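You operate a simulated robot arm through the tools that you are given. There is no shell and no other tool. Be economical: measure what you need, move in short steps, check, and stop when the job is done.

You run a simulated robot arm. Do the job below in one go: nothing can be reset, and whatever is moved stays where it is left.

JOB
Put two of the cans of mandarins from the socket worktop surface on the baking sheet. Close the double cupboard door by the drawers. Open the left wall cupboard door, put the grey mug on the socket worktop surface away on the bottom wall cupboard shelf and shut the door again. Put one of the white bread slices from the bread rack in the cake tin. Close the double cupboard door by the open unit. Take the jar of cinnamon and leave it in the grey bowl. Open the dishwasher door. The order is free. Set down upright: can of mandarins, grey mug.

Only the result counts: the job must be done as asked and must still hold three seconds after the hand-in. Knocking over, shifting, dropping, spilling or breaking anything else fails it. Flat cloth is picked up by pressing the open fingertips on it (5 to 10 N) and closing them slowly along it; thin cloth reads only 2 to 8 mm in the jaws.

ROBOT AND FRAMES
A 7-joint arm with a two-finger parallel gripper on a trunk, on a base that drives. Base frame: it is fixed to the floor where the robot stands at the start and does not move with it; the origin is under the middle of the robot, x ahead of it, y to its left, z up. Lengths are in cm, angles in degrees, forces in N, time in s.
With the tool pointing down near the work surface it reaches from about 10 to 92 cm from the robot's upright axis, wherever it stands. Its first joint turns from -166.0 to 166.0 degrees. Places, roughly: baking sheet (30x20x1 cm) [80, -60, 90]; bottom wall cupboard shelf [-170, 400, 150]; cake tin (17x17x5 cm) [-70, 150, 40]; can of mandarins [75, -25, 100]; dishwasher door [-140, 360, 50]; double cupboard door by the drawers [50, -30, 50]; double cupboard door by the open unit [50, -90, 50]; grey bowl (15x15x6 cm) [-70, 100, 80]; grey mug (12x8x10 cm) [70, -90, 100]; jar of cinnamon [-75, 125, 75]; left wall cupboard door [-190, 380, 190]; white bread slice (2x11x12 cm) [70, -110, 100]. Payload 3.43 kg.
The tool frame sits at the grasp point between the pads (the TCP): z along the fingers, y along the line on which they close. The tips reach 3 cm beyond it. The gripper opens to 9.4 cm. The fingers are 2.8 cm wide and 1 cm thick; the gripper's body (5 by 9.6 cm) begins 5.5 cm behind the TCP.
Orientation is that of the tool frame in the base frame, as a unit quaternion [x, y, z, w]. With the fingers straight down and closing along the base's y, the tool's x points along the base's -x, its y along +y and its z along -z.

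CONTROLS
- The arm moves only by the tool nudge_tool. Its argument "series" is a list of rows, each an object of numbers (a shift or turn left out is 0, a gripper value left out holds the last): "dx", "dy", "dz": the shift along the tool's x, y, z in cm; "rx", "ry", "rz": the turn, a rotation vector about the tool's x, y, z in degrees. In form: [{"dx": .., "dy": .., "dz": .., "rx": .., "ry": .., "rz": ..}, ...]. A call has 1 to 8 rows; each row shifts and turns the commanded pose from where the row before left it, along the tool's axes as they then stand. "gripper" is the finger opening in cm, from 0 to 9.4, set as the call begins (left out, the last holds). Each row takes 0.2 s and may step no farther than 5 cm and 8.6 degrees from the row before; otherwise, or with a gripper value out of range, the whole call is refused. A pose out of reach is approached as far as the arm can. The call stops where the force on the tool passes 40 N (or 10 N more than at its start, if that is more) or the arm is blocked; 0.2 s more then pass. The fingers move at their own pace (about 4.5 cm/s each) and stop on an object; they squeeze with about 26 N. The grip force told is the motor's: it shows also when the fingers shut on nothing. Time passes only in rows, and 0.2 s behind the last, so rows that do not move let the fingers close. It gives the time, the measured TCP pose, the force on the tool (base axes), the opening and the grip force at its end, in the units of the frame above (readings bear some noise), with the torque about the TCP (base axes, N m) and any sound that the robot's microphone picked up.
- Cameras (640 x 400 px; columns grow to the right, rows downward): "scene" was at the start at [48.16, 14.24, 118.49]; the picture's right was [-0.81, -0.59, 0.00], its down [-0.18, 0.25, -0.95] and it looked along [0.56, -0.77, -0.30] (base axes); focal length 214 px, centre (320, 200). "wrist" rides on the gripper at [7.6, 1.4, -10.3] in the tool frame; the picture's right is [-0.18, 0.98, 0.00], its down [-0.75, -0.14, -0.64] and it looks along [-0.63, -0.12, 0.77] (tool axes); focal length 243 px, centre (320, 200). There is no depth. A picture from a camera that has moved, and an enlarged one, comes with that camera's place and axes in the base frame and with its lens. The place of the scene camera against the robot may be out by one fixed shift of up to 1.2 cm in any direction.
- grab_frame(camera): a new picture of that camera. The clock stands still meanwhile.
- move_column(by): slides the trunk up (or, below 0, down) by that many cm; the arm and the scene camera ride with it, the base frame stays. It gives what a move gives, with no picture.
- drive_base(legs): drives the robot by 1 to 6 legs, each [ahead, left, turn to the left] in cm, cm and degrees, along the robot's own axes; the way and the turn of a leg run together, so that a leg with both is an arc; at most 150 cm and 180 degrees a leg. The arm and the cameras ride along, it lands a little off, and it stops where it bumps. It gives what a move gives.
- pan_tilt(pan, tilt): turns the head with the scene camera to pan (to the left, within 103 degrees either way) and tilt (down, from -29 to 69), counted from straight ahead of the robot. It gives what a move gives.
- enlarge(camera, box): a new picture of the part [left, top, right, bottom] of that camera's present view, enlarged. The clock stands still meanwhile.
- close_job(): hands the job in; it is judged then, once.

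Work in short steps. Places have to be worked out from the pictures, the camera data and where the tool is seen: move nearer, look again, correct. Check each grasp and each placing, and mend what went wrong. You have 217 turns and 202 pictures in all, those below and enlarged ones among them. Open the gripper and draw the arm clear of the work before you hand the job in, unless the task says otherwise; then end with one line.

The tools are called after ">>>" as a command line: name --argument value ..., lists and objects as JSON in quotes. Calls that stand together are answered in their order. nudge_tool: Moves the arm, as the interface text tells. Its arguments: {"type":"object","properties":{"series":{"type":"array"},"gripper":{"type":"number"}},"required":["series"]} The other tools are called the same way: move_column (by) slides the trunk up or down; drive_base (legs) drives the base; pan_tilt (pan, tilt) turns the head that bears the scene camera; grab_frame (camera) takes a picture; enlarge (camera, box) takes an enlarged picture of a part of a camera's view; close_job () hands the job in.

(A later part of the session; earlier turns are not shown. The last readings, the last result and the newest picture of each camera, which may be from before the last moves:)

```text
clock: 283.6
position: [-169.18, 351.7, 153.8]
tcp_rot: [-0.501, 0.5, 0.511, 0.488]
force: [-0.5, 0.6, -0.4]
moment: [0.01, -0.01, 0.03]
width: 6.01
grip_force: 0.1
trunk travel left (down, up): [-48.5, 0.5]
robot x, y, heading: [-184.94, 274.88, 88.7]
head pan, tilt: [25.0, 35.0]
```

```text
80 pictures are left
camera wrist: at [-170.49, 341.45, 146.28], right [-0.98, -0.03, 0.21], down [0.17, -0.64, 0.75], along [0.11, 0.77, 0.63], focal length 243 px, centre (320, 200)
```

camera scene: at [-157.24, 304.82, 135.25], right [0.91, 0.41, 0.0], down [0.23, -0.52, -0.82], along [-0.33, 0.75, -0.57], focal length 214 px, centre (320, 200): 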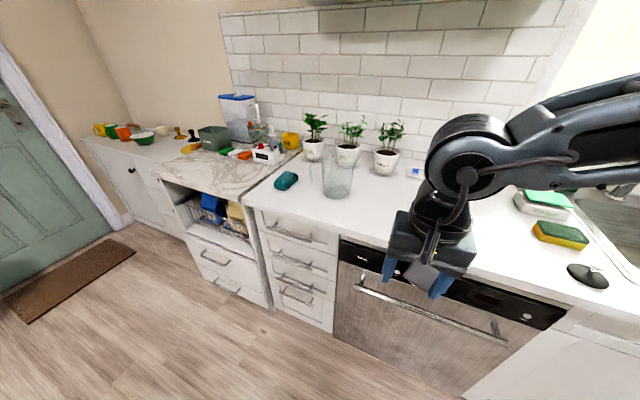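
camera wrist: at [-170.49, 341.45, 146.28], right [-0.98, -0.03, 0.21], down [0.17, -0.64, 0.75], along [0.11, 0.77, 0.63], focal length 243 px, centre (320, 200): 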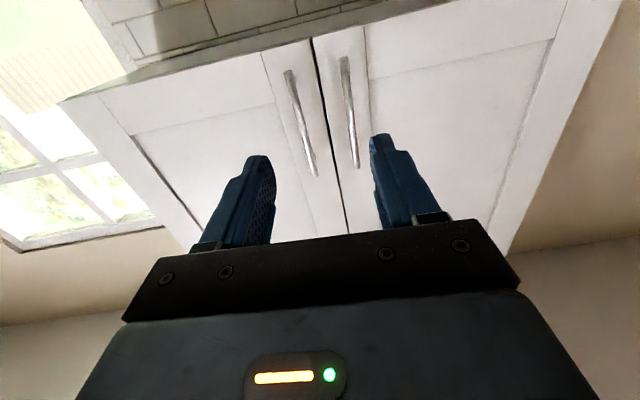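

The view confirms the left door's handle at x≈−173, z 153–169, y≈377.5. I line up and advance.

>>> nudge_tool --series '[{"dx": -3.6, "dy": 2}, {"dx": -3.6, "dy": 1.9}, {"dz": 4.5}, {"dz": 4.5}, {"dz": 4.5}, {"dz": 4.5}]' --gripper 5

>>> grab_frame --camera "wrist"

```text
clock: 284.9
position: [-173.27, 369.75, 160.99]
tcp_rot: [-0.501, 0.499, 0.511, 0.488]
force: [0.5, -0.4, 0.0]
moment: [-0.01, 0.03, 0.01]
width: 5.01
grip_force: 0.0
trunk travel left (down, up): [-48.5, 0.5]
robot x, y, heading: [-184.6, 274.76, 89.0]
head pan, tilt: [25.0, 35.0]
```

```text
79 pictures are left
camera wrist: at [-174.6, 359.56, 153.34], right [-0.98, -0.03, 0.2], down [0.17, -0.64, 0.75], along [0.11, 0.77, 0.63], focal length 243 px, centre (320, 200)
```

wrist: 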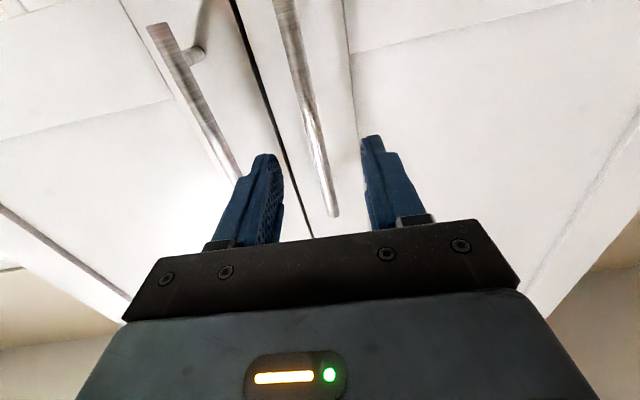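

The handle lies between the fingers. I advance 6 cm and close.

>>> nudge_tool --series '[{"dz": 3}, {"dz": 3}]'

>>> grab_frame --camera "wrist"

```text
clock: 285.6
position: [-173.31, 375.6, 161.14]
tcp_rot: [-0.502, 0.498, 0.512, 0.488]
force: [0.6, 0.2, 0.5]
moment: [-0.01, -0.01, 0.02]
width: 5.0
grip_force: 0.1
trunk travel left (down, up): [-48.5, 0.5]
robot x, y, heading: [-184.83, 274.77, 88.7]
head pan, tilt: [25.0, 35.0]
```

```text
78 pictures are left
camera wrist: at [-174.6, 365.36, 153.52], right [-0.98, -0.03, 0.2], down [0.17, -0.64, 0.75], along [0.11, 0.77, 0.63], focal length 243 px, centre (320, 200)
```

wrist: 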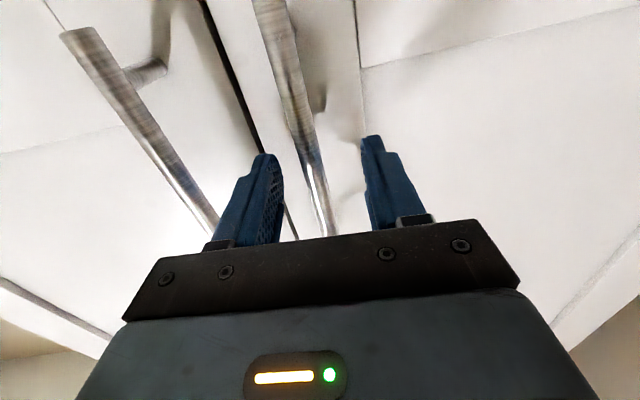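

>>> nudge_tool --series '[{"dz": 0.8}, {}, {}, {}, {}]' --gripper 0.3

```text
clock: 286.8
position: [-173.01, 376.37, 161.0]
tcp_rot: [-0.501, 0.5, 0.51, 0.489]
force: [15.1, -1.9, 0.4]
moment: [-0.17, -1.07, -0.01]
width: 1.64
grip_force: 44.7
trunk travel left (down, up): [-48.5, 0.5]
robot x, y, heading: [-184.97, 274.9, 88.7]
head pan, tilt: [25.0, 35.0]
```

Gripped (1.6 cm bar). I pull the door along its arc about the hinge at x≈−208.

>>> nudge_tool --series '[{"dy": -0.3}, {"dy": 0.5, "dz": -3}, {"dy": 0.7, "dz": -3}, {"dy": 1.0, "dz": -2.9}, {"dy": 1.3, "dz": -2.8}, {"dy": 1.5, "dz": -2.7}, {"dy": 1.7, "dz": -2.6}]'

>>> grab_frame --camera "wrist"

```text
clock: 288.4
position: [-179.23, 359.38, 160.99]
tcp_rot: [-0.502, 0.501, 0.51, 0.487]
force: [2.9, -1.2, -26.7]
moment: [-0.6, -1.0, -0.03]
width: 1.64
grip_force: 44.8
trunk travel left (down, up): [-48.5, 0.5]
robot x, y, heading: [-184.83, 275.32, 88.6]
head pan, tilt: [25.0, 35.0]
```

```text
77 pictures are left
camera wrist: at [-180.57, 349.28, 153.55], right [-0.98, -0.02, 0.21], down [0.17, -0.63, 0.75], along [0.11, 0.77, 0.62], focal length 243 px, centre (320, 200)
```

wrist: 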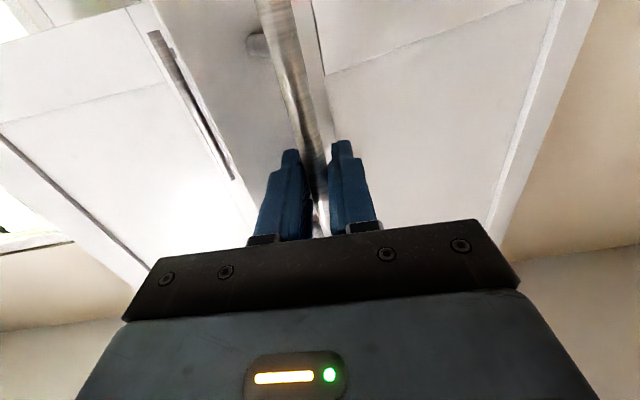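

Door is about 30° open. I continue to pull it round to about 60°.

>>> nudge_tool --series '[{"dy": 2, "dz": -2.3}, {"dy": 2.1, "dz": -2.3}, {"dy": 2.4, "dz": -1.9}, {"dy": 2.4, "dz": -1.9}, {"dy": 2.7, "dz": -1.5}, {"dy": 2.7, "dz": -1.4}]'

>>> grab_frame --camera "wrist"

```text
clock: 289.7
position: [-190.37, 348.49, 160.29]
tcp_rot: [-0.494, 0.527, 0.514, 0.463]
force: [16.4, -25.9, -1.9]
moment: [1.02, -1.4, 0.14]
width: 1.43
grip_force: 45.1
trunk travel left (down, up): [-48.5, 0.5]
robot x, y, heading: [-185.01, 274.8, 88.8]
head pan, tilt: [25.0, 35.0]
stopped in row 6: the force on the tool passed its limit at 74 N (the readings are from after the stop); the commanded pose is now the measured one
```

```text
76 pictures are left
camera wrist: at [-192.39, 338.03, 153.23], right [-0.96, -0.01, 0.27], down [0.22, -0.61, 0.77], along [0.15, 0.8, 0.59], focal length 243 px, centre (320, 200)
```

wrist: 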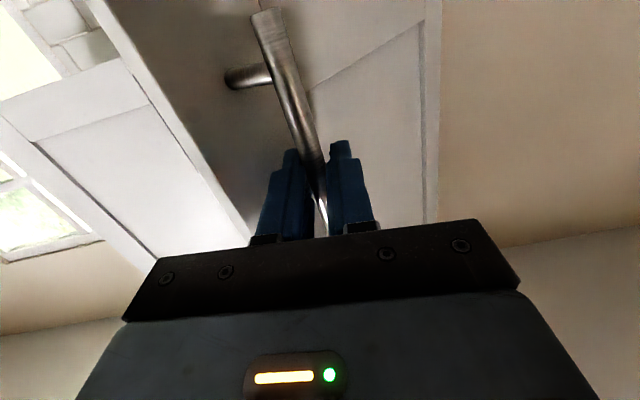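

Door is about 55° open and the grip is at its limit. I release, back off, then shift the base left so I can push the door from inside.

>>> nudge_tool --series '[{}, {}, {}]' --gripper 6

>>> nudge_tool --series '[{"dz": -4}, {"dz": -4}, {"dz": -3}]'

>>> drive_base --legs '[[0, 22, 0]]'

>>> pan_tilt --pan 20 --tilt -20

>>> grab_frame --camera "scene"

```text
clock: 290.5
position: [-190.76, 348.72, 160.23]
tcp_rot: [-0.494, 0.528, 0.515, 0.461]
force: [0.3, -0.6, 0.1]
moment: [0.01, -0.02, 0.02]
width: 5.99
grip_force: 0.1
trunk travel left (down, up): [-48.5, 0.5]
robot x, y, heading: [-184.64, 274.67, 88.9]
head pan, tilt: [25.0, 35.0]
```

```text
clock: 291.2
position: [-195.94, 340.02, 160.16]
tcp_rot: [-0.537, 0.498, 0.555, 0.395]
force: [0.0, 0.6, -0.3]
moment: [0.02, 0.02, 0.02]
width: 5.96
grip_force: 0.1
out of reach, approached as far as the arm can: row 3
trunk travel left (down, up): [-48.5, 0.5]
robot x, y, heading: [-184.94, 274.89, 88.6]
head pan, tilt: [25.0, 35.0]
stopped in row 3: the arm was blocked; the commanded pose is now the measured one
```

```text
clock: 292.9
position: [-218.92, 340.37, 160.17]
tcp_rot: [-0.537, 0.497, 0.555, 0.395]
force: [0.3, 0.1, 0.3]
moment: [-0.03, 0.0, 0.01]
width: 6.0
grip_force: 0.2
trunk travel left (down, up): [-48.5, 0.5]
robot x, y, heading: [-207.38, 275.02, 88.9]
head pan, tilt: [25.0, 35.0]
```

```text
clock: 294.1
position: [-218.83, 340.26, 160.13]
tcp_rot: [-0.538, 0.497, 0.556, 0.394]
force: [-0.4, 0.3, 1.3]
moment: [0.01, 0.01, -0.01]
width: 6.02
grip_force: 0.1
trunk travel left (down, up): [-48.5, 0.5]
robot x, y, heading: [-207.77, 275.44, 88.8]
head pan, tilt: [20.0, -20.0]
```

```text
75 pictures are left
camera scene: at [-230.16, 325.35, 147.78], right [0.95, 0.32, 0.0], down [-0.11, 0.32, -0.94], along [-0.3, 0.89, 0.34], focal length 214 px, centre (320, 200)
```

scene: 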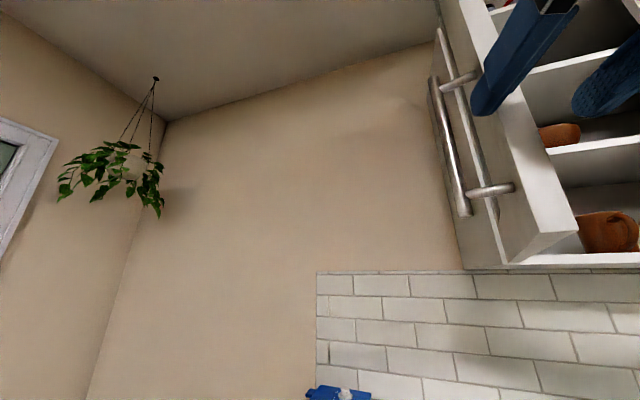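

The door has come along and is now open past 90°. I move the hand to the right, away from the door, and look into the cupboard.

>>> nudge_tool --series '[{"dy": -5}, {"dy": -5}, {"dy": -5}, {"dy": -5}, {"dy": -5}]'

>>> pan_tilt --pan -20 --tilt -10

>>> grab_frame --camera "scene"

>>> grab_frame --camera "wrist"

```text
clock: 295.3
position: [-194.5, 345.63, 157.85]
tcp_rot: [-0.538, 0.496, 0.556, 0.395]
force: [-0.3, -0.5, -0.4]
moment: [0.02, -0.05, -0.01]
width: 5.88
grip_force: 0.1
out of reach, approached as far as the arm can: row 1
trunk travel left (down, up): [-48.5, 0.5]
robot x, y, heading: [-207.5, 275.37, 88.9]
head pan, tilt: [20.0, -20.0]
```

```text
clock: 296.4
position: [-194.61, 345.57, 157.67]
tcp_rot: [-0.538, 0.497, 0.556, 0.394]
force: [0.7, 0.1, 0.4]
moment: [0.02, -0.01, 0.01]
width: 6.02
grip_force: 0.1
trunk travel left (down, up): [-48.5, 0.5]
robot x, y, heading: [-207.08, 275.32, 88.8]
head pan, tilt: [-20.0, -10.0]
```

```text
74 pictures are left
camera scene: at [-224.67, 326.02, 146.38], right [0.93, -0.36, 0.0], down [0.06, 0.16, -0.98], along [0.35, 0.92, 0.17], focal length 214 px, centre (320, 200)
```

scene: 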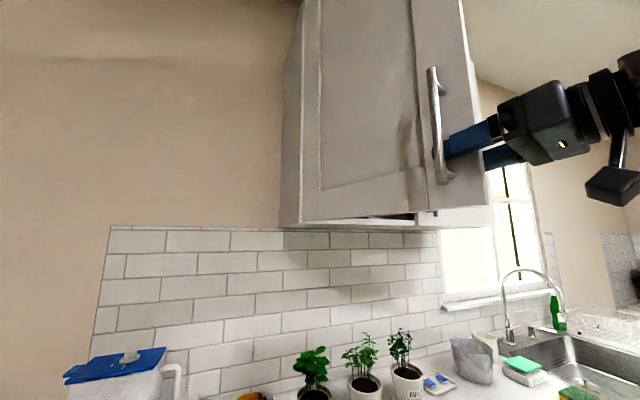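

```text
73 pictures are left
camera wrist: at [-194.75, 334.75, 151.14], right [-0.94, -0.18, 0.31], down [0.35, -0.53, 0.77], along [0.03, 0.83, 0.55], focal length 243 px, centre (320, 200)
```

wrist: 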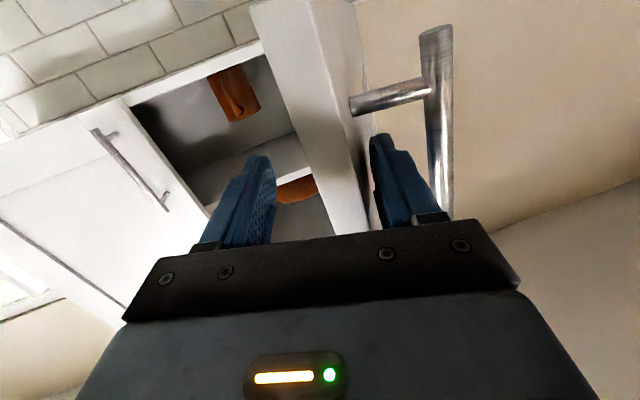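

The fingers straddle the door's edge (one is behind the handle bar), so the door follows the hand. I swing it open again to the left, then withdraw by driving straight back.

>>> nudge_tool --series '[{"dy": 5}, {"dy": 5}, {"dy": 5}, {"dy": 5}, {"dy": 4}]'

>>> grab_frame --camera "wrist"

```text
clock: 297.5
position: [-210.56, 342.72, 159.75]
tcp_rot: [-0.494, 0.544, 0.592, 0.331]
force: [1.3, 0.2, 0.3]
moment: [0.0, 0.03, -0.04]
width: 5.99
grip_force: 0.1
trunk travel left (down, up): [-48.5, 0.5]
robot x, y, heading: [-207.53, 275.79, 88.7]
head pan, tilt: [-20.0, -10.0]
stopped in row 5: the arm was blocked; the commanded pose is now the measured one
```

```text
72 pictures are left
camera wrist: at [-211.85, 331.46, 153.69], right [-0.86, -0.16, 0.49], down [0.5, -0.49, 0.72], along [0.12, 0.86, 0.5], focal length 243 px, centre (320, 200)
```

wrist: 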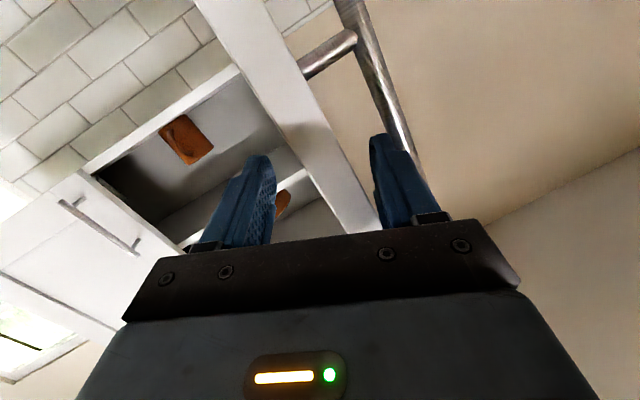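

>>> drive_base --legs '[[0, 6, 0], [-16, 0, 0]]'

>>> grab_frame --camera "scene"

>>> grab_frame --camera "wrist"

```text
clock: 298.6
position: [-214.64, 343.05, 159.67]
tcp_rot: [-0.484, 0.554, 0.581, 0.348]
force: [7.7, -11.3, -0.5]
moment: [-0.27, -2.66, -3.23]
width: 5.68
grip_force: 0.0
trunk travel left (down, up): [-48.5, 0.5]
robot x, y, heading: [-212.91, 275.38, 88.9]
head pan, tilt: [-20.0, -10.0]
stopped in leg 1: the force on the tool passed its limit at 43 N (the readings are from after the stop); the commanded pose is now the measured one
```

```text
71 pictures are left
camera scene: at [-229.86, 326.12, 146.4], right [0.93, -0.36, 0.0], down [0.06, 0.16, -0.98], along [0.36, 0.92, 0.17], focal length 214 px, centre (320, 200)
```

scene: 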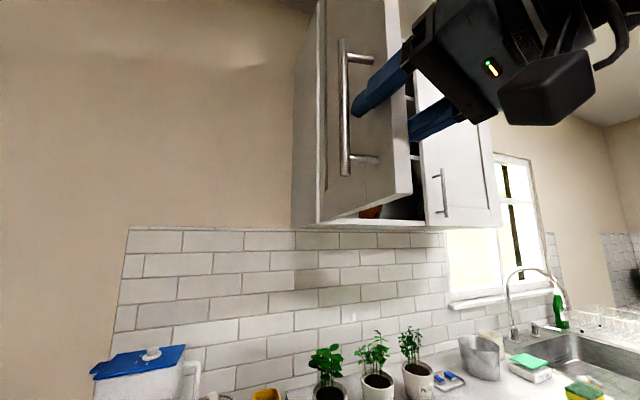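

```text
70 pictures are left
camera wrist: at [-216.41, 331.96, 153.74], right [-0.87, -0.12, 0.48], down [0.46, -0.51, 0.72], along [0.16, 0.85, 0.5], focal length 243 px, centre (320, 200)
```

wrist: 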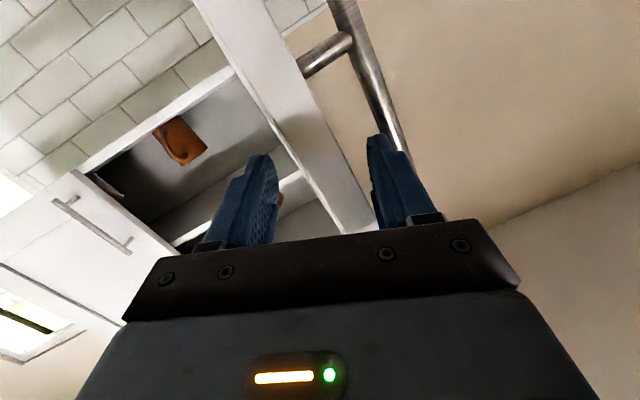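

The door is near its limit of swing. I withdraw straight back.

>>> drive_base --legs '[[-20, -1, 0]]'

>>> grab_frame --camera "scene"

```text
clock: 300.2
position: [-214.2, 323.2, 159.66]
tcp_rot: [-0.484, 0.554, 0.582, 0.346]
force: [0.1, -0.7, -0.2]
moment: [0.03, 0.0, -0.04]
width: 6.0
grip_force: 0.1
trunk travel left (down, up): [-48.5, 0.5]
robot x, y, heading: [-212.2, 255.5, 88.9]
head pan, tilt: [-20.0, -10.0]
```

```text
69 pictures are left
camera scene: at [-229.3, 306.22, 146.37], right [0.93, -0.36, 0.0], down [0.06, 0.16, -0.98], along [0.36, 0.92, 0.17], focal length 214 px, centre (320, 200)
```

scene: 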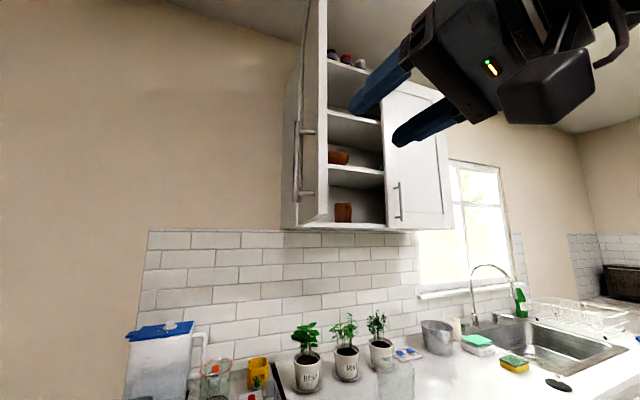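

>>> enlarge --camera "scene" --box '[300, 140, 420, 240]'

```text
4.00 times, centred on (360, 190) of scene
camera zoom: at [-229.3, 306.22, 146.37], right [0.93, -0.36, 0.0], down [0.06, 0.16, -0.98], along [0.36, 0.92, 0.17], focal length 858 px, centre (160, 240)
```

zoom: 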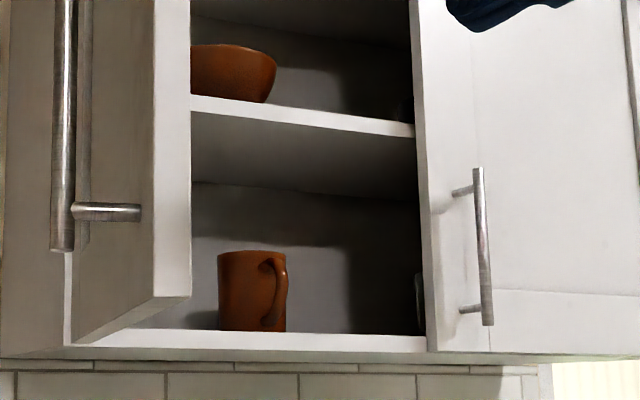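

The bottom shelf has free space left of the brown mug (x≈−206…−187). Now to fetch the grey mug: I move right, reset the tool's roll and yaw, then pitch it to about 30° below horizontal.

>>> drive_base --legs '[[-2, -70, 0]]'

>>> nudge_tool --series '[{"rz": -8.5}, {"rz": -8.5}, {"rx": 5.5}, {"rx": 5.5}, {"ry": 8.5}, {"ry": 8.5}, {"ry": 8.5}]'

>>> move_column --by -20

>>> nudge_tool --series '[{"dx": 4, "dz": 2}, {"dx": 4, "dz": 2}, {"dx": 4, "dz": 2}, {"dx": 4, "dz": 2}]'

```text
clock: 303.9
position: [-144.99, 319.17, 159.73]
tcp_rot: [-0.481, 0.557, 0.58, 0.35]
force: [-0.5, -0.1, 0.4]
moment: [-0.01, -0.01, 0.03]
width: 6.01
grip_force: 0.0
trunk travel left (down, up): [-48.5, 0.5]
robot x, y, heading: [-143.81, 251.45, 88.1]
head pan, tilt: [-20.0, -10.0]
```

```text
clock: 304.9
position: [-143.41, 320.0, 158.44]
tcp_rot: [-0.503, 0.551, 0.535, 0.396]
force: [0.4, 0.0, 1.3]
moment: [-0.04, 0.0, -0.01]
width: 6.01
grip_force: 0.2
trunk travel left (down, up): [-48.5, 0.5]
robot x, y, heading: [-143.61, 251.42, 87.9]
head pan, tilt: [-20.0, -10.0]
stopped in row 4: the arm was blocked; the commanded pose is now the measured one
```

```text
clock: 307.1
position: [-143.55, 319.98, 138.44]
tcp_rot: [-0.504, 0.55, 0.535, 0.396]
force: [-0.2, -0.5, 1.1]
moment: [-0.01, 0.02, -0.01]
width: 5.99
grip_force: 0.0
trunk travel left (down, up): [-28.5, 20.5]
robot x, y, heading: [-144.15, 251.52, 88.0]
head pan, tilt: [-20.0, -10.0]
```

```text
clock: 308.1
position: [-147.35, 329.75, 124.91]
tcp_rot: [-0.504, 0.55, 0.535, 0.397]
force: [1.0, -1.1, 0.6]
moment: [-0.02, 0.01, 0.0]
width: 5.97
grip_force: 0.0
out of reach, approached as far as the arm can: row 1, 2, 3, 4
trunk travel left (down, up): [-28.5, 20.5]
robot x, y, heading: [-144.05, 251.65, 88.1]
head pan, tilt: [-20.0, -10.0]
```

>>> nudge_tool --series '[{"rz": -5.5}, {"rz": -5.5}, {"ry": 8.3}, {"ry": 8.3}, {"ry": 8.3}, {"rx": 4}, {"rx": 4}]'

```text
clock: 309.7
position: [-147.11, 329.75, 124.7]
tcp_rot: [0.62, -0.612, -0.324, -0.369]
force: [0.0, 0.0, -0.7]
moment: [-0.02, -0.01, 0.01]
width: 6.0
grip_force: 0.1
trunk travel left (down, up): [-28.5, 20.5]
robot x, y, heading: [-144.1, 251.44, 88.2]
head pan, tilt: [-20.0, -10.0]
```

Tool is now pitched 31° and level. I drive back to the socket worktop: right along the far aisle, back past the island, turn around.

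>>> drive_base --legs '[[0, -150, 0], [0, -18, 0], [-130, 0, 0], [0, 0, -89], [0, 0, -89]]'

```text
clock: 332.0
position: [20.08, 37.36, 124.62]
tcp_rot: [0.617, 0.616, -0.371, 0.319]
force: [0.3, -0.3, 0.1]
moment: [0.0, -0.04, 0.02]
width: 6.01
grip_force: 0.0
trunk travel left (down, up): [-28.5, 20.5]
robot x, y, heading: [18.58, 115.86, -93.3]
head pan, tilt: [-20.0, -10.0]
```

>>> drive_base --legs '[[136, 0, 0], [0, 0, 53], [12, -14, 0]]'

>>> pan_tilt --pan -10 --tilt 35

>>> grab_frame --camera "scene"

>>> grab_frame --camera "wrist"

```text
clock: 342.2
position: [73.42, -81.24, 124.6]
tcp_rot: [0.278, 0.827, -0.189, 0.451]
force: [-0.7, 0.1, 0.4]
moment: [-0.01, 0.01, 0.02]
width: 6.0
grip_force: 0.0
trunk travel left (down, up): [-28.5, 20.5]
robot x, y, heading: [9.53, -35.29, -40.0]
head pan, tilt: [-20.0, -10.0]
```

```text
clock: 343.3
position: [73.39, -81.19, 124.54]
tcp_rot: [0.279, 0.827, -0.189, 0.45]
force: [-0.3, -0.1, 0.5]
moment: [0.0, -0.01, 0.02]
width: 5.99
grip_force: 0.0
trunk travel left (down, up): [-28.5, 20.5]
robot x, y, heading: [9.93, -35.42, -40.2]
head pan, tilt: [-10.0, 35.0]
```

```text
67 pictures are left
camera scene: at [61.94, -52.72, 119.25], right [-0.77, -0.64, 0.0], down [-0.37, 0.44, -0.82], along [0.52, -0.63, -0.57], focal length 214 px, centre (320, 200)
```

scene: 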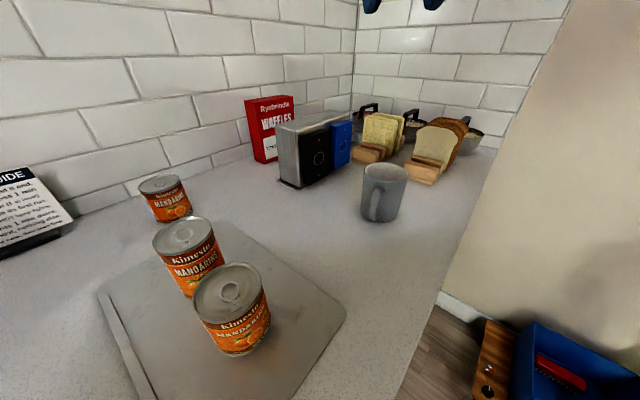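

```text
66 pictures are left
camera wrist: at [64.31, -72.05, 123.36], right [0.7, 0.71, 0.1], down [-0.17, 0.03, 0.98], along [0.69, -0.71, 0.14], focal length 243 px, centre (320, 200)
```

wrist: 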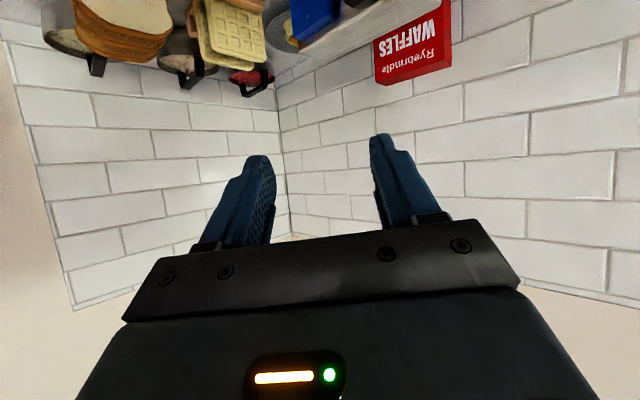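

The mug is at about [76,−90.3] with its handle toward +y. I'll grip it with the tool pitched 45° and pointing at azimuth −45°, so the closing axis avoids the handle. Setting that orientation now.

>>> nudge_tool --series '[{"rz": 4.1}, {"ry": 7}, {"ry": 7}, {"rx": 2.5, "rz": 2.5}]' --gripper 9.4

```text
clock: 344.3
position: [73.11, -81.91, 124.15]
tcp_rot: [0.365, 0.855, -0.124, 0.348]
force: [0.3, -0.3, 0.0]
moment: [0.0, -0.02, 0.0]
width: 9.38
grip_force: 0.0
trunk travel left (down, up): [-28.5, 20.5]
robot x, y, heading: [9.43, -35.55, -40.2]
head pan, tilt: [-10.0, 35.0]
```

>>> nudge_tool --series '[{"dx": 3.35, "dy": -1.28, "dz": 2.6}, {"dx": 3.35, "dy": -1.28, "dz": 2.6}, {"dx": 3.35, "dy": -1.28, "dz": 2.6}, {"dx": 3.35, "dy": -1.28, "dz": 2.6}]'

>>> grab_frame --camera "wrist"

>>> grab_frame --camera "scene"

```text
clock: 345.3
position: [68.26, -82.93, 107.95]
tcp_rot: [0.352, 0.856, -0.145, 0.351]
force: [0.0, 1.1, 0.7]
moment: [0.0, -0.01, -0.03]
width: 9.41
grip_force: 0.1
trunk travel left (down, up): [-28.5, 20.5]
robot x, y, heading: [10.1, -35.6, -40.3]
head pan, tilt: [-10.0, 35.0]
```

```text
65 pictures are left
camera wrist: at [60.24, -72.99, 109.77], right [0.78, 0.61, 0.13], down [-0.04, -0.16, 0.99], along [0.62, -0.78, -0.1], focal length 243 px, centre (320, 200)
```

wrist: 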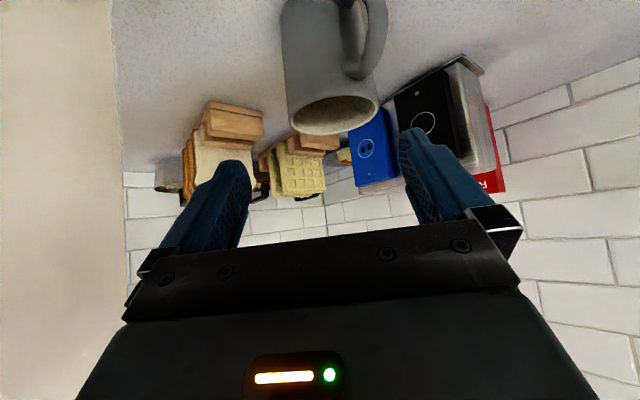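

```text
64 pictures are left
camera scene: at [61.94, -52.69, 119.25], right [-0.77, -0.64, 0.0], down [-0.37, 0.44, -0.82], along [0.52, -0.63, -0.57], focal length 214 px, centre (320, 200)
```

scene: 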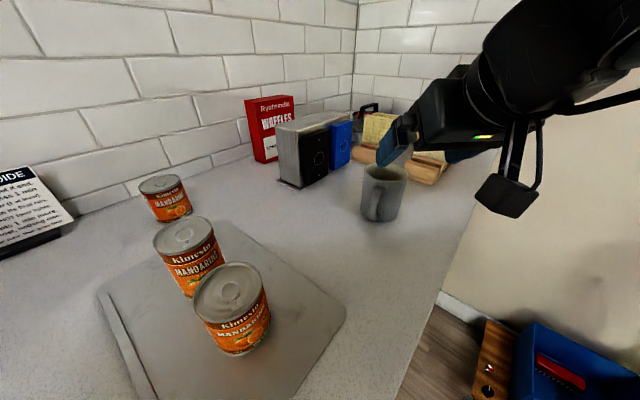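

>>> enlarge --camera "scene" --box '[340, 140, 430, 240]'

>>> enlarge --camera "wrist" --box '[240, 0, 440, 160]'

```text
4.00 times, centred on (385, 190) of scene
camera zoom: at [61.94, -52.69, 119.25], right [-0.77, -0.64, 0.0], down [-0.37, 0.44, -0.82], along [0.52, -0.63, -0.57], focal length 858 px, centre (60, 240)
```

zoom: 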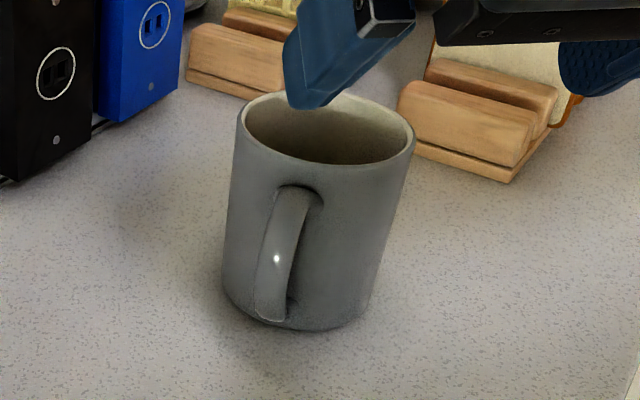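

```text
2.50 times, centred on (340, 80) of wrist
camera zoom: at [60.24, -72.99, 109.77], right [0.78, 0.61, 0.13], down [-0.04, -0.16, 0.99], along [0.62, -0.78, -0.1], focal length 606 px, centre (270, 500)
```

zoom: 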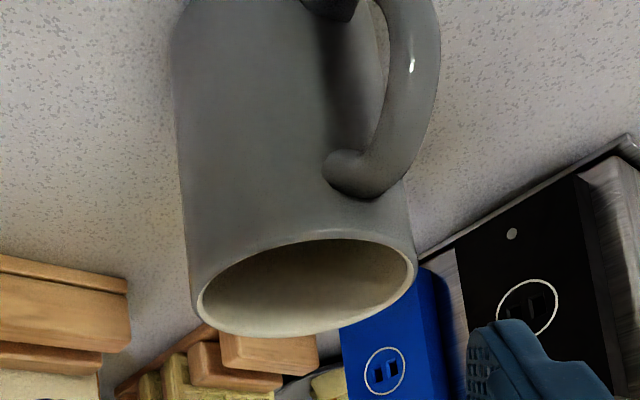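

Both views put the handle at azimuth ≈100°, well away from the closing axis (45°). I go in along the tool axis.

>>> nudge_tool --series '[{"dx": 1.94, "dy": 1.0}, {"dz": 4.5}, {"dz": 4}]'

>>> grab_frame --camera "wrist"

```text
clock: 346.1
position: [72.11, -85.74, 100.44]
tcp_rot: [0.353, 0.855, -0.145, 0.351]
force: [0.4, -0.6, -0.2]
moment: [0.02, -0.01, -0.04]
width: 9.41
grip_force: 0.1
trunk travel left (down, up): [-28.5, 20.5]
robot x, y, heading: [9.89, -35.36, -40.1]
head pan, tilt: [-10.0, 35.0]
```

```text
61 pictures are left
camera wrist: at [64.15, -75.81, 102.35], right [0.79, 0.61, 0.13], down [-0.04, -0.16, 0.99], along [0.62, -0.78, -0.1], focal length 243 px, centre (320, 200)
```

wrist: 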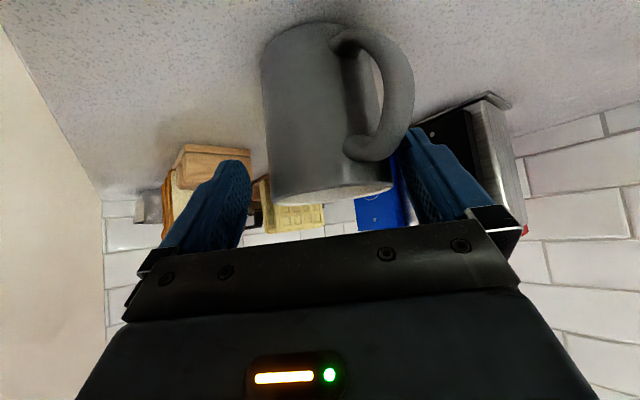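

Centred, and the handle passes below the right finger. I go the last 4.8 cm and close.

>>> nudge_tool --series '[{"dz": 2.5}, {"dz": 2.3}]'

>>> grab_frame --camera "wrist"

```text
clock: 346.7
position: [74.53, -88.09, 97.13]
tcp_rot: [0.352, 0.856, -0.145, 0.35]
force: [-0.5, -0.4, 0.0]
moment: [-0.03, 0.02, -0.05]
width: 9.4
grip_force: 0.1
trunk travel left (down, up): [-28.5, 20.5]
robot x, y, heading: [9.7, -35.38, -40.3]
head pan, tilt: [-10.0, 35.0]
```

```text
60 pictures are left
camera wrist: at [66.52, -78.09, 99.02], right [0.79, 0.61, 0.13], down [-0.04, -0.16, 0.99], along [0.62, -0.78, -0.1], focal length 243 px, centre (320, 200)
```

wrist: 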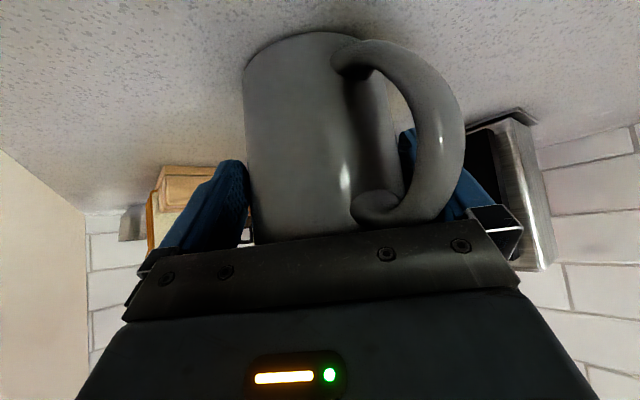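

>>> nudge_tool --series '[{}, {}, {}, {}, {}]' --gripper 6

>>> nudge_tool --series '[{"dx": -1.4, "dz": -1.4}, {"dx": -2.8, "dz": -2.8}, {"dx": -2.8, "dz": -2.8}]'

>>> grab_frame --camera "scene"

>>> grab_frame --camera "wrist"

```text
clock: 347.9
position: [74.4, -88.13, 97.07]
tcp_rot: [0.354, 0.855, -0.146, 0.35]
force: [0.3, -0.8, -0.3]
moment: [0.01, 0.0, 0.05]
width: 7.94
grip_force: 26.6
trunk travel left (down, up): [-28.5, 20.5]
robot x, y, heading: [10.04, -35.8, -40.2]
head pan, tilt: [-10.0, 35.0]
```

```text
clock: 348.7
position: [74.59, -88.23, 106.85]
tcp_rot: [0.353, 0.856, -0.145, 0.349]
force: [0.3, 0.5, -2.9]
moment: [-0.03, -0.01, -0.02]
width: 7.98
grip_force: 26.2
trunk travel left (down, up): [-28.5, 20.5]
robot x, y, heading: [9.41, -35.68, -40.3]
head pan, tilt: [-10.0, 35.0]
```

```text
59 pictures are left
camera scene: at [61.97, -52.74, 119.22], right [-0.77, -0.64, 0.0], down [-0.37, 0.44, -0.82], along [0.52, -0.63, -0.57], focal length 214 px, centre (320, 200)
```

scene: 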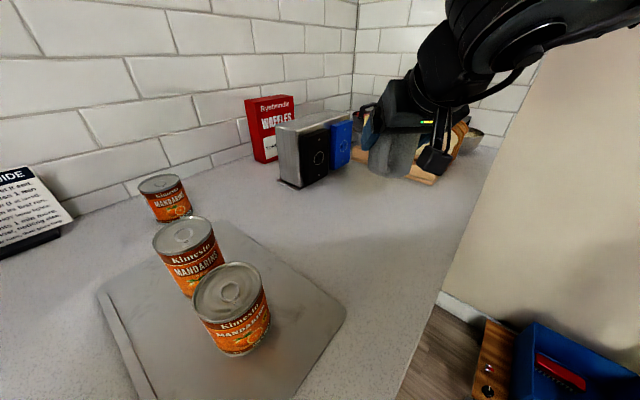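

```text
58 pictures are left
camera wrist: at [66.64, -78.29, 108.86], right [0.79, 0.6, 0.13], down [-0.04, -0.16, 0.99], along [0.62, -0.78, -0.11], focal length 243 px, centre (320, 200)
```

wrist: 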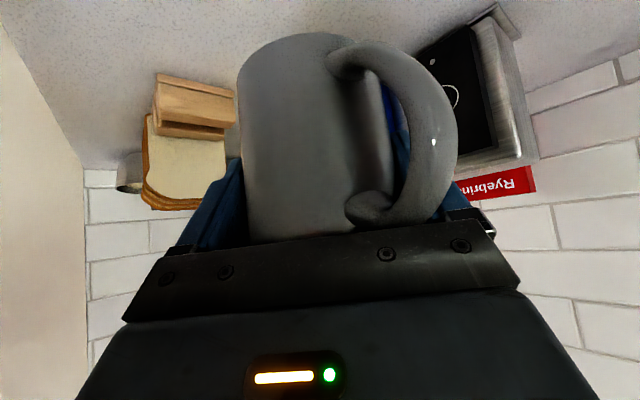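

Mug held. I raise it and retrace the route back to the far kitchen.

>>> nudge_tool --series '[{"dx": -2.8, "dz": -2.8}, {"dx": -2.8, "dz": -2.8}, {"dx": -2.8, "dz": -2.8}, {"dx": -2.8, "dz": -2.8}]'

>>> drive_base --legs '[[-12, 14, 0], [0, 0, -53], [-136, 0, 0]]'

```text
clock: 349.7
position: [74.83, -88.29, 121.18]
tcp_rot: [0.359, 0.86, -0.123, 0.341]
force: [-0.1, -0.7, -3.0]
moment: [-0.01, 0.03, -0.01]
width: 7.95
grip_force: 26.4
trunk travel left (down, up): [-28.5, 20.5]
robot x, y, heading: [9.8, -35.23, -40.2]
head pan, tilt: [-10.0, 35.0]
```

```text
clock: 359.9
position: [12.8, 33.49, 121.55]
tcp_rot: [0.714, 0.596, -0.269, 0.251]
force: [0.4, -0.2, -2.9]
moment: [0.01, 0.04, 0.01]
width: 7.92
grip_force: 26.2
trunk travel left (down, up): [-28.5, 20.5]
robot x, y, heading: [18.58, 116.98, -95.0]
head pan, tilt: [-10.0, 35.0]
```

>>> drive_base --legs '[[0, 0, 91.5], [0, 0, 92.5], [130, 0, 0], [0, 18, 0], [0, 146, 0]]'

>>> pan_tilt --pan 20 --tilt -5

>>> grab_frame --camera "scene"

```text
clock: 382.2
position: [-142.56, 335.02, 121.37]
tcp_rot: [-0.615, 0.698, 0.259, 0.258]
force: [0.8, 0.7, -3.1]
moment: [0.02, 0.01, 0.01]
width: 7.91
grip_force: 25.9
trunk travel left (down, up): [-28.5, 20.5]
robot x, y, heading: [-143.31, 250.96, 88.2]
head pan, tilt: [-10.0, 35.0]
```

```text
clock: 383.3
position: [-142.44, 334.97, 121.36]
tcp_rot: [-0.615, 0.699, 0.259, 0.257]
force: [-0.2, -0.1, -3.1]
moment: [-0.01, -0.03, 0.04]
width: 7.92
grip_force: 25.9
trunk travel left (down, up): [-28.5, 20.5]
robot x, y, heading: [-143.58, 251.6, 88.5]
head pan, tilt: [20.0, -5.0]
```

```text
57 pictures are left
camera scene: at [-166.22, 302.57, 125.62], right [0.95, 0.32, 0.0], down [-0.03, 0.08, -1.0], along [-0.31, 0.95, 0.09], focal length 214 px, centre (320, 200)
```

scene: 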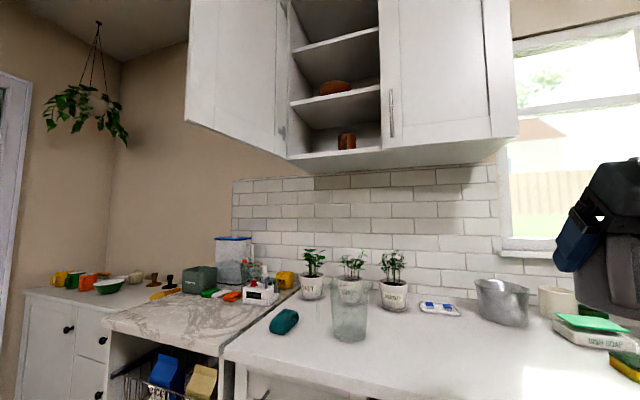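

The door stands well open. I'll place the mug left of the brown one. First raise the trunk and hand and level the mug.

>>> move_column --by 15

>>> nudge_tool --series '[{"rz": -3.9}, {"ry": -1.7}, {"dx": -3.3, "dz": -3.3}, {"dx": -3.3, "dz": -3.3}, {"dx": -3.3, "dz": -3.3}, {"dx": -3.3, "dz": -3.3}, {"dx": -3.3, "dz": -3.3}, {"dx": -3, "dz": -3}]'

>>> pan_tilt --pan 0 --tilt -20

>>> grab_frame --camera "scene"

```text
clock: 385.1
position: [-142.49, 335.03, 136.33]
tcp_rot: [-0.615, 0.699, 0.26, 0.258]
force: [-0.4, -0.5, -2.8]
moment: [0.0, -0.01, 0.02]
width: 7.92
grip_force: 25.7
trunk travel left (down, up): [-43.5, 5.5]
robot x, y, heading: [-143.32, 251.33, 88.1]
head pan, tilt: [20.0, -5.0]
```

```text
clock: 386.9
position: [-140.88, 336.09, 162.61]
tcp_rot: [-0.631, 0.684, 0.262, 0.255]
force: [0.8, 0.5, -2.2]
moment: [0.03, -0.04, 0.0]
width: 7.89
grip_force: 25.7
trunk travel left (down, up): [-43.5, 5.5]
robot x, y, heading: [-143.54, 251.08, 88.5]
head pan, tilt: [20.0, -5.0]
```

```text
clock: 387.7
position: [-141.43, 336.22, 162.26]
tcp_rot: [-0.635, 0.682, 0.26, 0.254]
force: [0.0, 0.7, -3.0]
moment: [0.0, -0.04, -0.02]
width: 7.9
grip_force: 25.8
trunk travel left (down, up): [-43.5, 5.5]
robot x, y, heading: [-143.54, 251.46, 88.3]
head pan, tilt: [0.0, -20.0]
```

```text
56 pictures are left
camera scene: at [-163.26, 301.87, 142.77], right [1.0, -0.03, 0.0], down [0.01, 0.34, -0.94], along [0.03, 0.94, 0.34], focal length 214 px, centre (320, 200)
```

scene: 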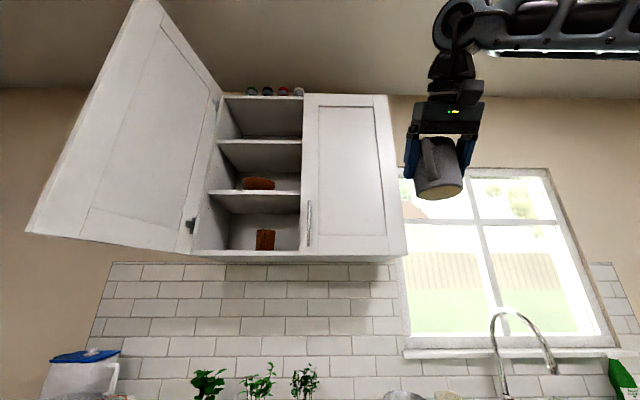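

Plenty of room. I drive in front of the cupboard, staying short of the shelf.

>>> drive_base --legs '[[0, 46, 0], [28, 0, 0]]'

>>> nudge_tool --series '[{"rz": -2.7}, {"ry": -1.9}, {"dy": 4}, {"dy": 4}]'

>>> grab_frame --camera "scene"

>>> grab_frame --camera "wrist"

```text
clock: 392.0
position: [-185.5, 365.76, 162.36]
tcp_rot: [-0.629, 0.686, 0.259, 0.257]
force: [-0.4, -0.6, -3.3]
moment: [0.02, -0.02, -0.02]
width: 7.9
grip_force: 26.5
trunk travel left (down, up): [-43.5, 5.5]
robot x, y, heading: [-189.21, 280.38, 87.4]
head pan, tilt: [0.0, -20.0]
```

```text
clock: 393.0
position: [-191.85, 367.16, 160.78]
tcp_rot: [-0.638, 0.678, 0.265, 0.252]
force: [-0.4, -0.9, -2.4]
moment: [-0.01, -0.02, 0.01]
width: 7.91
grip_force: 26.3
trunk travel left (down, up): [-43.5, 5.5]
robot x, y, heading: [-188.9, 280.96, 87.8]
head pan, tilt: [0.0, -20.0]
```

```text
55 pictures are left
camera scene: at [-207.81, 331.71, 142.79], right [1.0, -0.04, 0.0], down [0.01, 0.34, -0.94], along [0.04, 0.94, 0.34], focal length 214 px, centre (320, 200)
```

scene: 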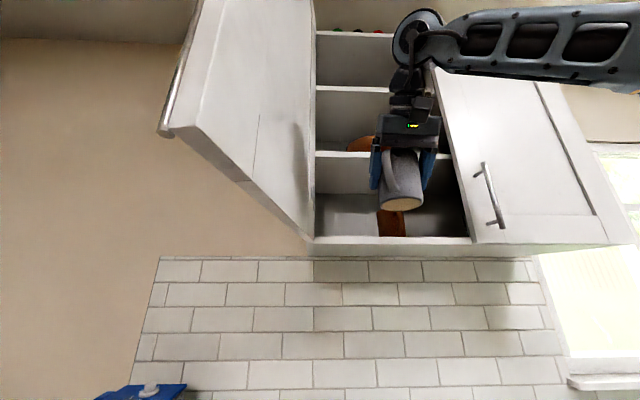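

```text
54 pictures are left
camera wrist: at [-193.78, 354.86, 163.11], right [-0.97, 0.18, 0.16], down [0.18, 0.11, 0.98], along [0.16, 0.98, -0.14], focal length 243 px, centre (320, 200)
```

wrist: 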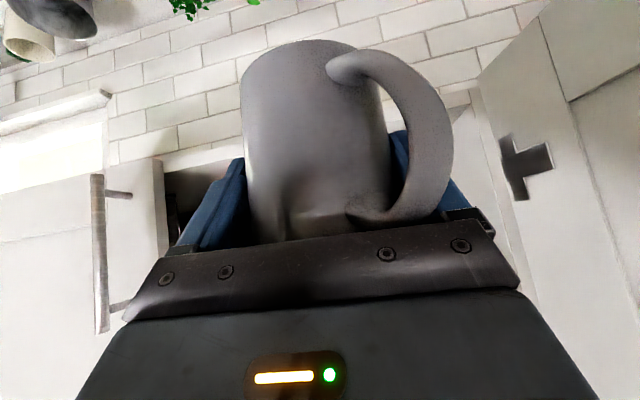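

I lift 2 cm, shift left 5 cm to line up with the free space, and then drive the mug in.

>>> nudge_tool --series '[{"dx": -1.4, "dz": -1.5}, {"dy": 2.5}, {"dy": 2.5}, {}]'

>>> drive_base --legs '[[14, 0, 0]]'

>>> grab_frame --camera "scene"

>>> grab_frame --camera "wrist"

```text
clock: 394.0
position: [-197.44, 367.66, 162.52]
tcp_rot: [-0.642, 0.677, 0.259, 0.251]
force: [-0.5, -0.6, -3.1]
moment: [0.01, 0.01, 0.01]
width: 7.88
grip_force: 25.7
trunk travel left (down, up): [-43.5, 5.5]
robot x, y, heading: [-188.77, 280.7, 87.4]
head pan, tilt: [0.0, -20.0]
```

```text
clock: 395.4
position: [-197.14, 381.72, 162.43]
tcp_rot: [-0.644, 0.675, 0.257, 0.252]
force: [0.0, 0.3, -3.1]
moment: [0.04, -0.01, 0.01]
width: 7.91
grip_force: 26.3
trunk travel left (down, up): [-43.5, 5.5]
robot x, y, heading: [-188.34, 295.13, 87.4]
head pan, tilt: [0.0, -20.0]
```

```text
53 pictures are left
camera scene: at [-207.29, 345.86, 142.79], right [1.0, -0.04, 0.0], down [0.01, 0.34, -0.94], along [0.04, 0.94, 0.34], focal length 214 px, centre (320, 200)
```

scene: 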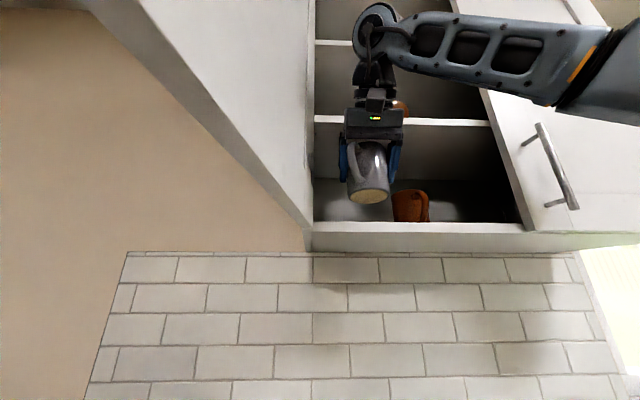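

```text
52 pictures are left
camera wrist: at [-199.01, 369.41, 164.84], right [-0.97, 0.17, 0.14], down [0.17, 0.12, 0.98], along [0.15, 0.98, -0.15], focal length 243 px, centre (320, 200)
```

wrist: 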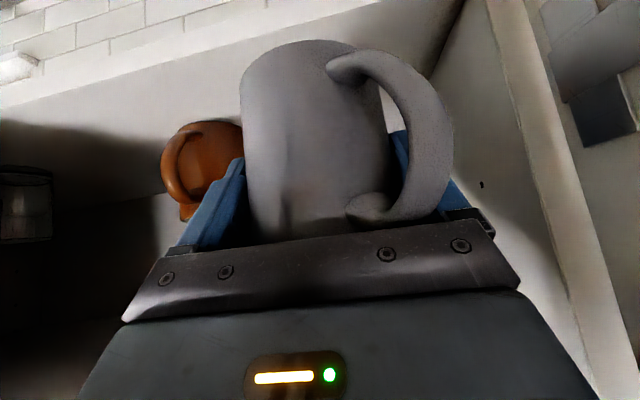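

Good alignment. I lower 1.4 cm for clearance to the shelf above and drive 7 cm further in.

>>> nudge_tool --series '[{"dx": 0.95, "dz": 1.03}, {}]'

>>> drive_base --legs '[[7.5, 0, 0]]'

>>> grab_frame --camera "scene"

```text
clock: 396.0
position: [-197.13, 382.13, 160.34]
tcp_rot: [-0.645, 0.677, 0.255, 0.246]
force: [0.1, -0.4, -3.5]
moment: [0.02, 0.0, 0.0]
width: 7.88
grip_force: 26.3
trunk travel left (down, up): [-43.5, 5.5]
robot x, y, heading: [-187.89, 295.03, 87.6]
head pan, tilt: [0.0, -20.0]
```

```text
clock: 397.1
position: [-196.47, 389.34, 160.12]
tcp_rot: [-0.645, 0.678, 0.256, 0.243]
force: [-0.5, -0.5, -3.3]
moment: [0.01, -0.01, 0.0]
width: 7.89
grip_force: 26.4
trunk travel left (down, up): [-43.5, 5.5]
robot x, y, heading: [-187.93, 302.32, 87.7]
head pan, tilt: [0.0, -20.0]
stopped in leg 1: the robot was blocked; the commanded pose is now the measured one
```

```text
51 pictures are left
camera scene: at [-207.12, 352.9, 142.83], right [1.0, -0.04, 0.0], down [0.01, 0.34, -0.94], along [0.04, 0.94, 0.34], focal length 214 px, centre (320, 200)
```

scene: 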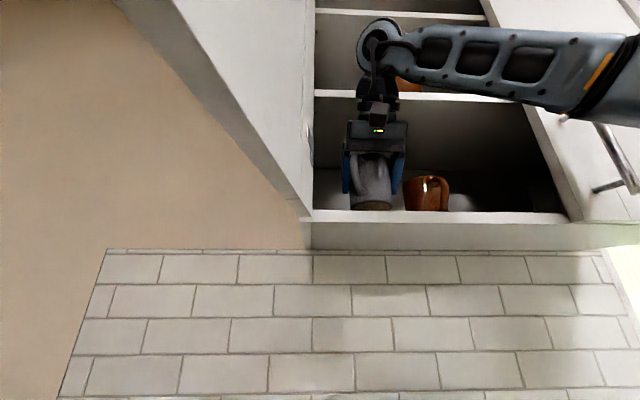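

Mug is over the shelf, beside the brown one. I lower gently to contact.

>>> nudge_tool --series '[{"dx": 0.2, "dz": 0.22}, {"dx": 0.2, "dz": 0.22}, {}]'

```text
clock: 397.9
position: [-196.16, 389.59, 158.97]
tcp_rot: [-0.645, 0.681, 0.254, 0.238]
force: [0.3, -0.1, -4.1]
moment: [0.02, -0.02, 0.0]
width: 7.89
grip_force: 25.9
trunk travel left (down, up): [-43.5, 5.5]
robot x, y, heading: [-187.96, 302.03, 87.9]
head pan, tilt: [0.0, -20.0]
```

>>> nudge_tool --series '[{"ry": -3}, {}]'

>>> grab_frame --camera "wrist"

```text
clock: 398.5
position: [-196.35, 389.88, 158.75]
tcp_rot: [-0.638, 0.675, 0.271, 0.253]
force: [-0.5, 0.2, -2.3]
moment: [-0.02, -0.02, 0.03]
width: 7.9
grip_force: 26.5
trunk travel left (down, up): [-43.5, 5.5]
robot x, y, heading: [-188.09, 302.11, 87.6]
head pan, tilt: [0.0, -20.0]
```

```text
50 pictures are left
camera wrist: at [-198.2, 377.43, 161.08], right [-0.97, 0.17, 0.17], down [0.19, 0.1, 0.98], along [0.15, 0.98, -0.13], focal length 243 px, centre (320, 200)
```

wrist: 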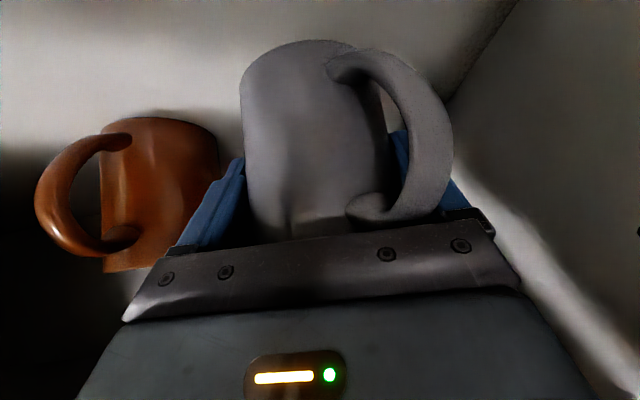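

>>> nudge_tool --series '[{"dx": 0.15, "dz": 0.15}, {"dx": 0.15, "dz": 0.15}, {}]'

```text
clock: 399.3
position: [-196.01, 389.91, 158.05]
tcp_rot: [-0.637, 0.678, 0.271, 0.246]
force: [-3.4, 0.1, 5.4]
moment: [0.22, 0.0, 0.04]
width: 7.93
grip_force: 25.6
trunk travel left (down, up): [-43.5, 5.5]
robot x, y, heading: [-188.12, 302.08, 87.5]
head pan, tilt: [0.0, -20.0]
```

Contact. I release and withdraw along the tool axis (up and back).

>>> nudge_tool --series '[{}, {}, {}]' --gripper 9.2

>>> grab_frame --camera "wrist"

```text
clock: 400.1
position: [-195.82, 389.98, 157.99]
tcp_rot: [-0.637, 0.678, 0.271, 0.246]
force: [0.0, -0.2, 0.0]
moment: [0.02, -0.02, 0.0]
width: 9.2
grip_force: 0.2
trunk travel left (down, up): [-43.5, 5.5]
robot x, y, heading: [-188.06, 302.16, 87.6]
head pan, tilt: [0.0, -20.0]
```

```text
49 pictures are left
camera wrist: at [-197.64, 377.59, 160.42], right [-0.97, 0.18, 0.18], down [0.2, 0.11, 0.97], along [0.15, 0.98, -0.14], focal length 243 px, centre (320, 200)
```

wrist: 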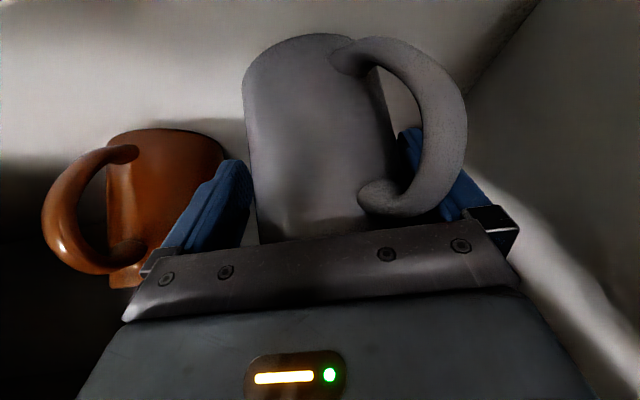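

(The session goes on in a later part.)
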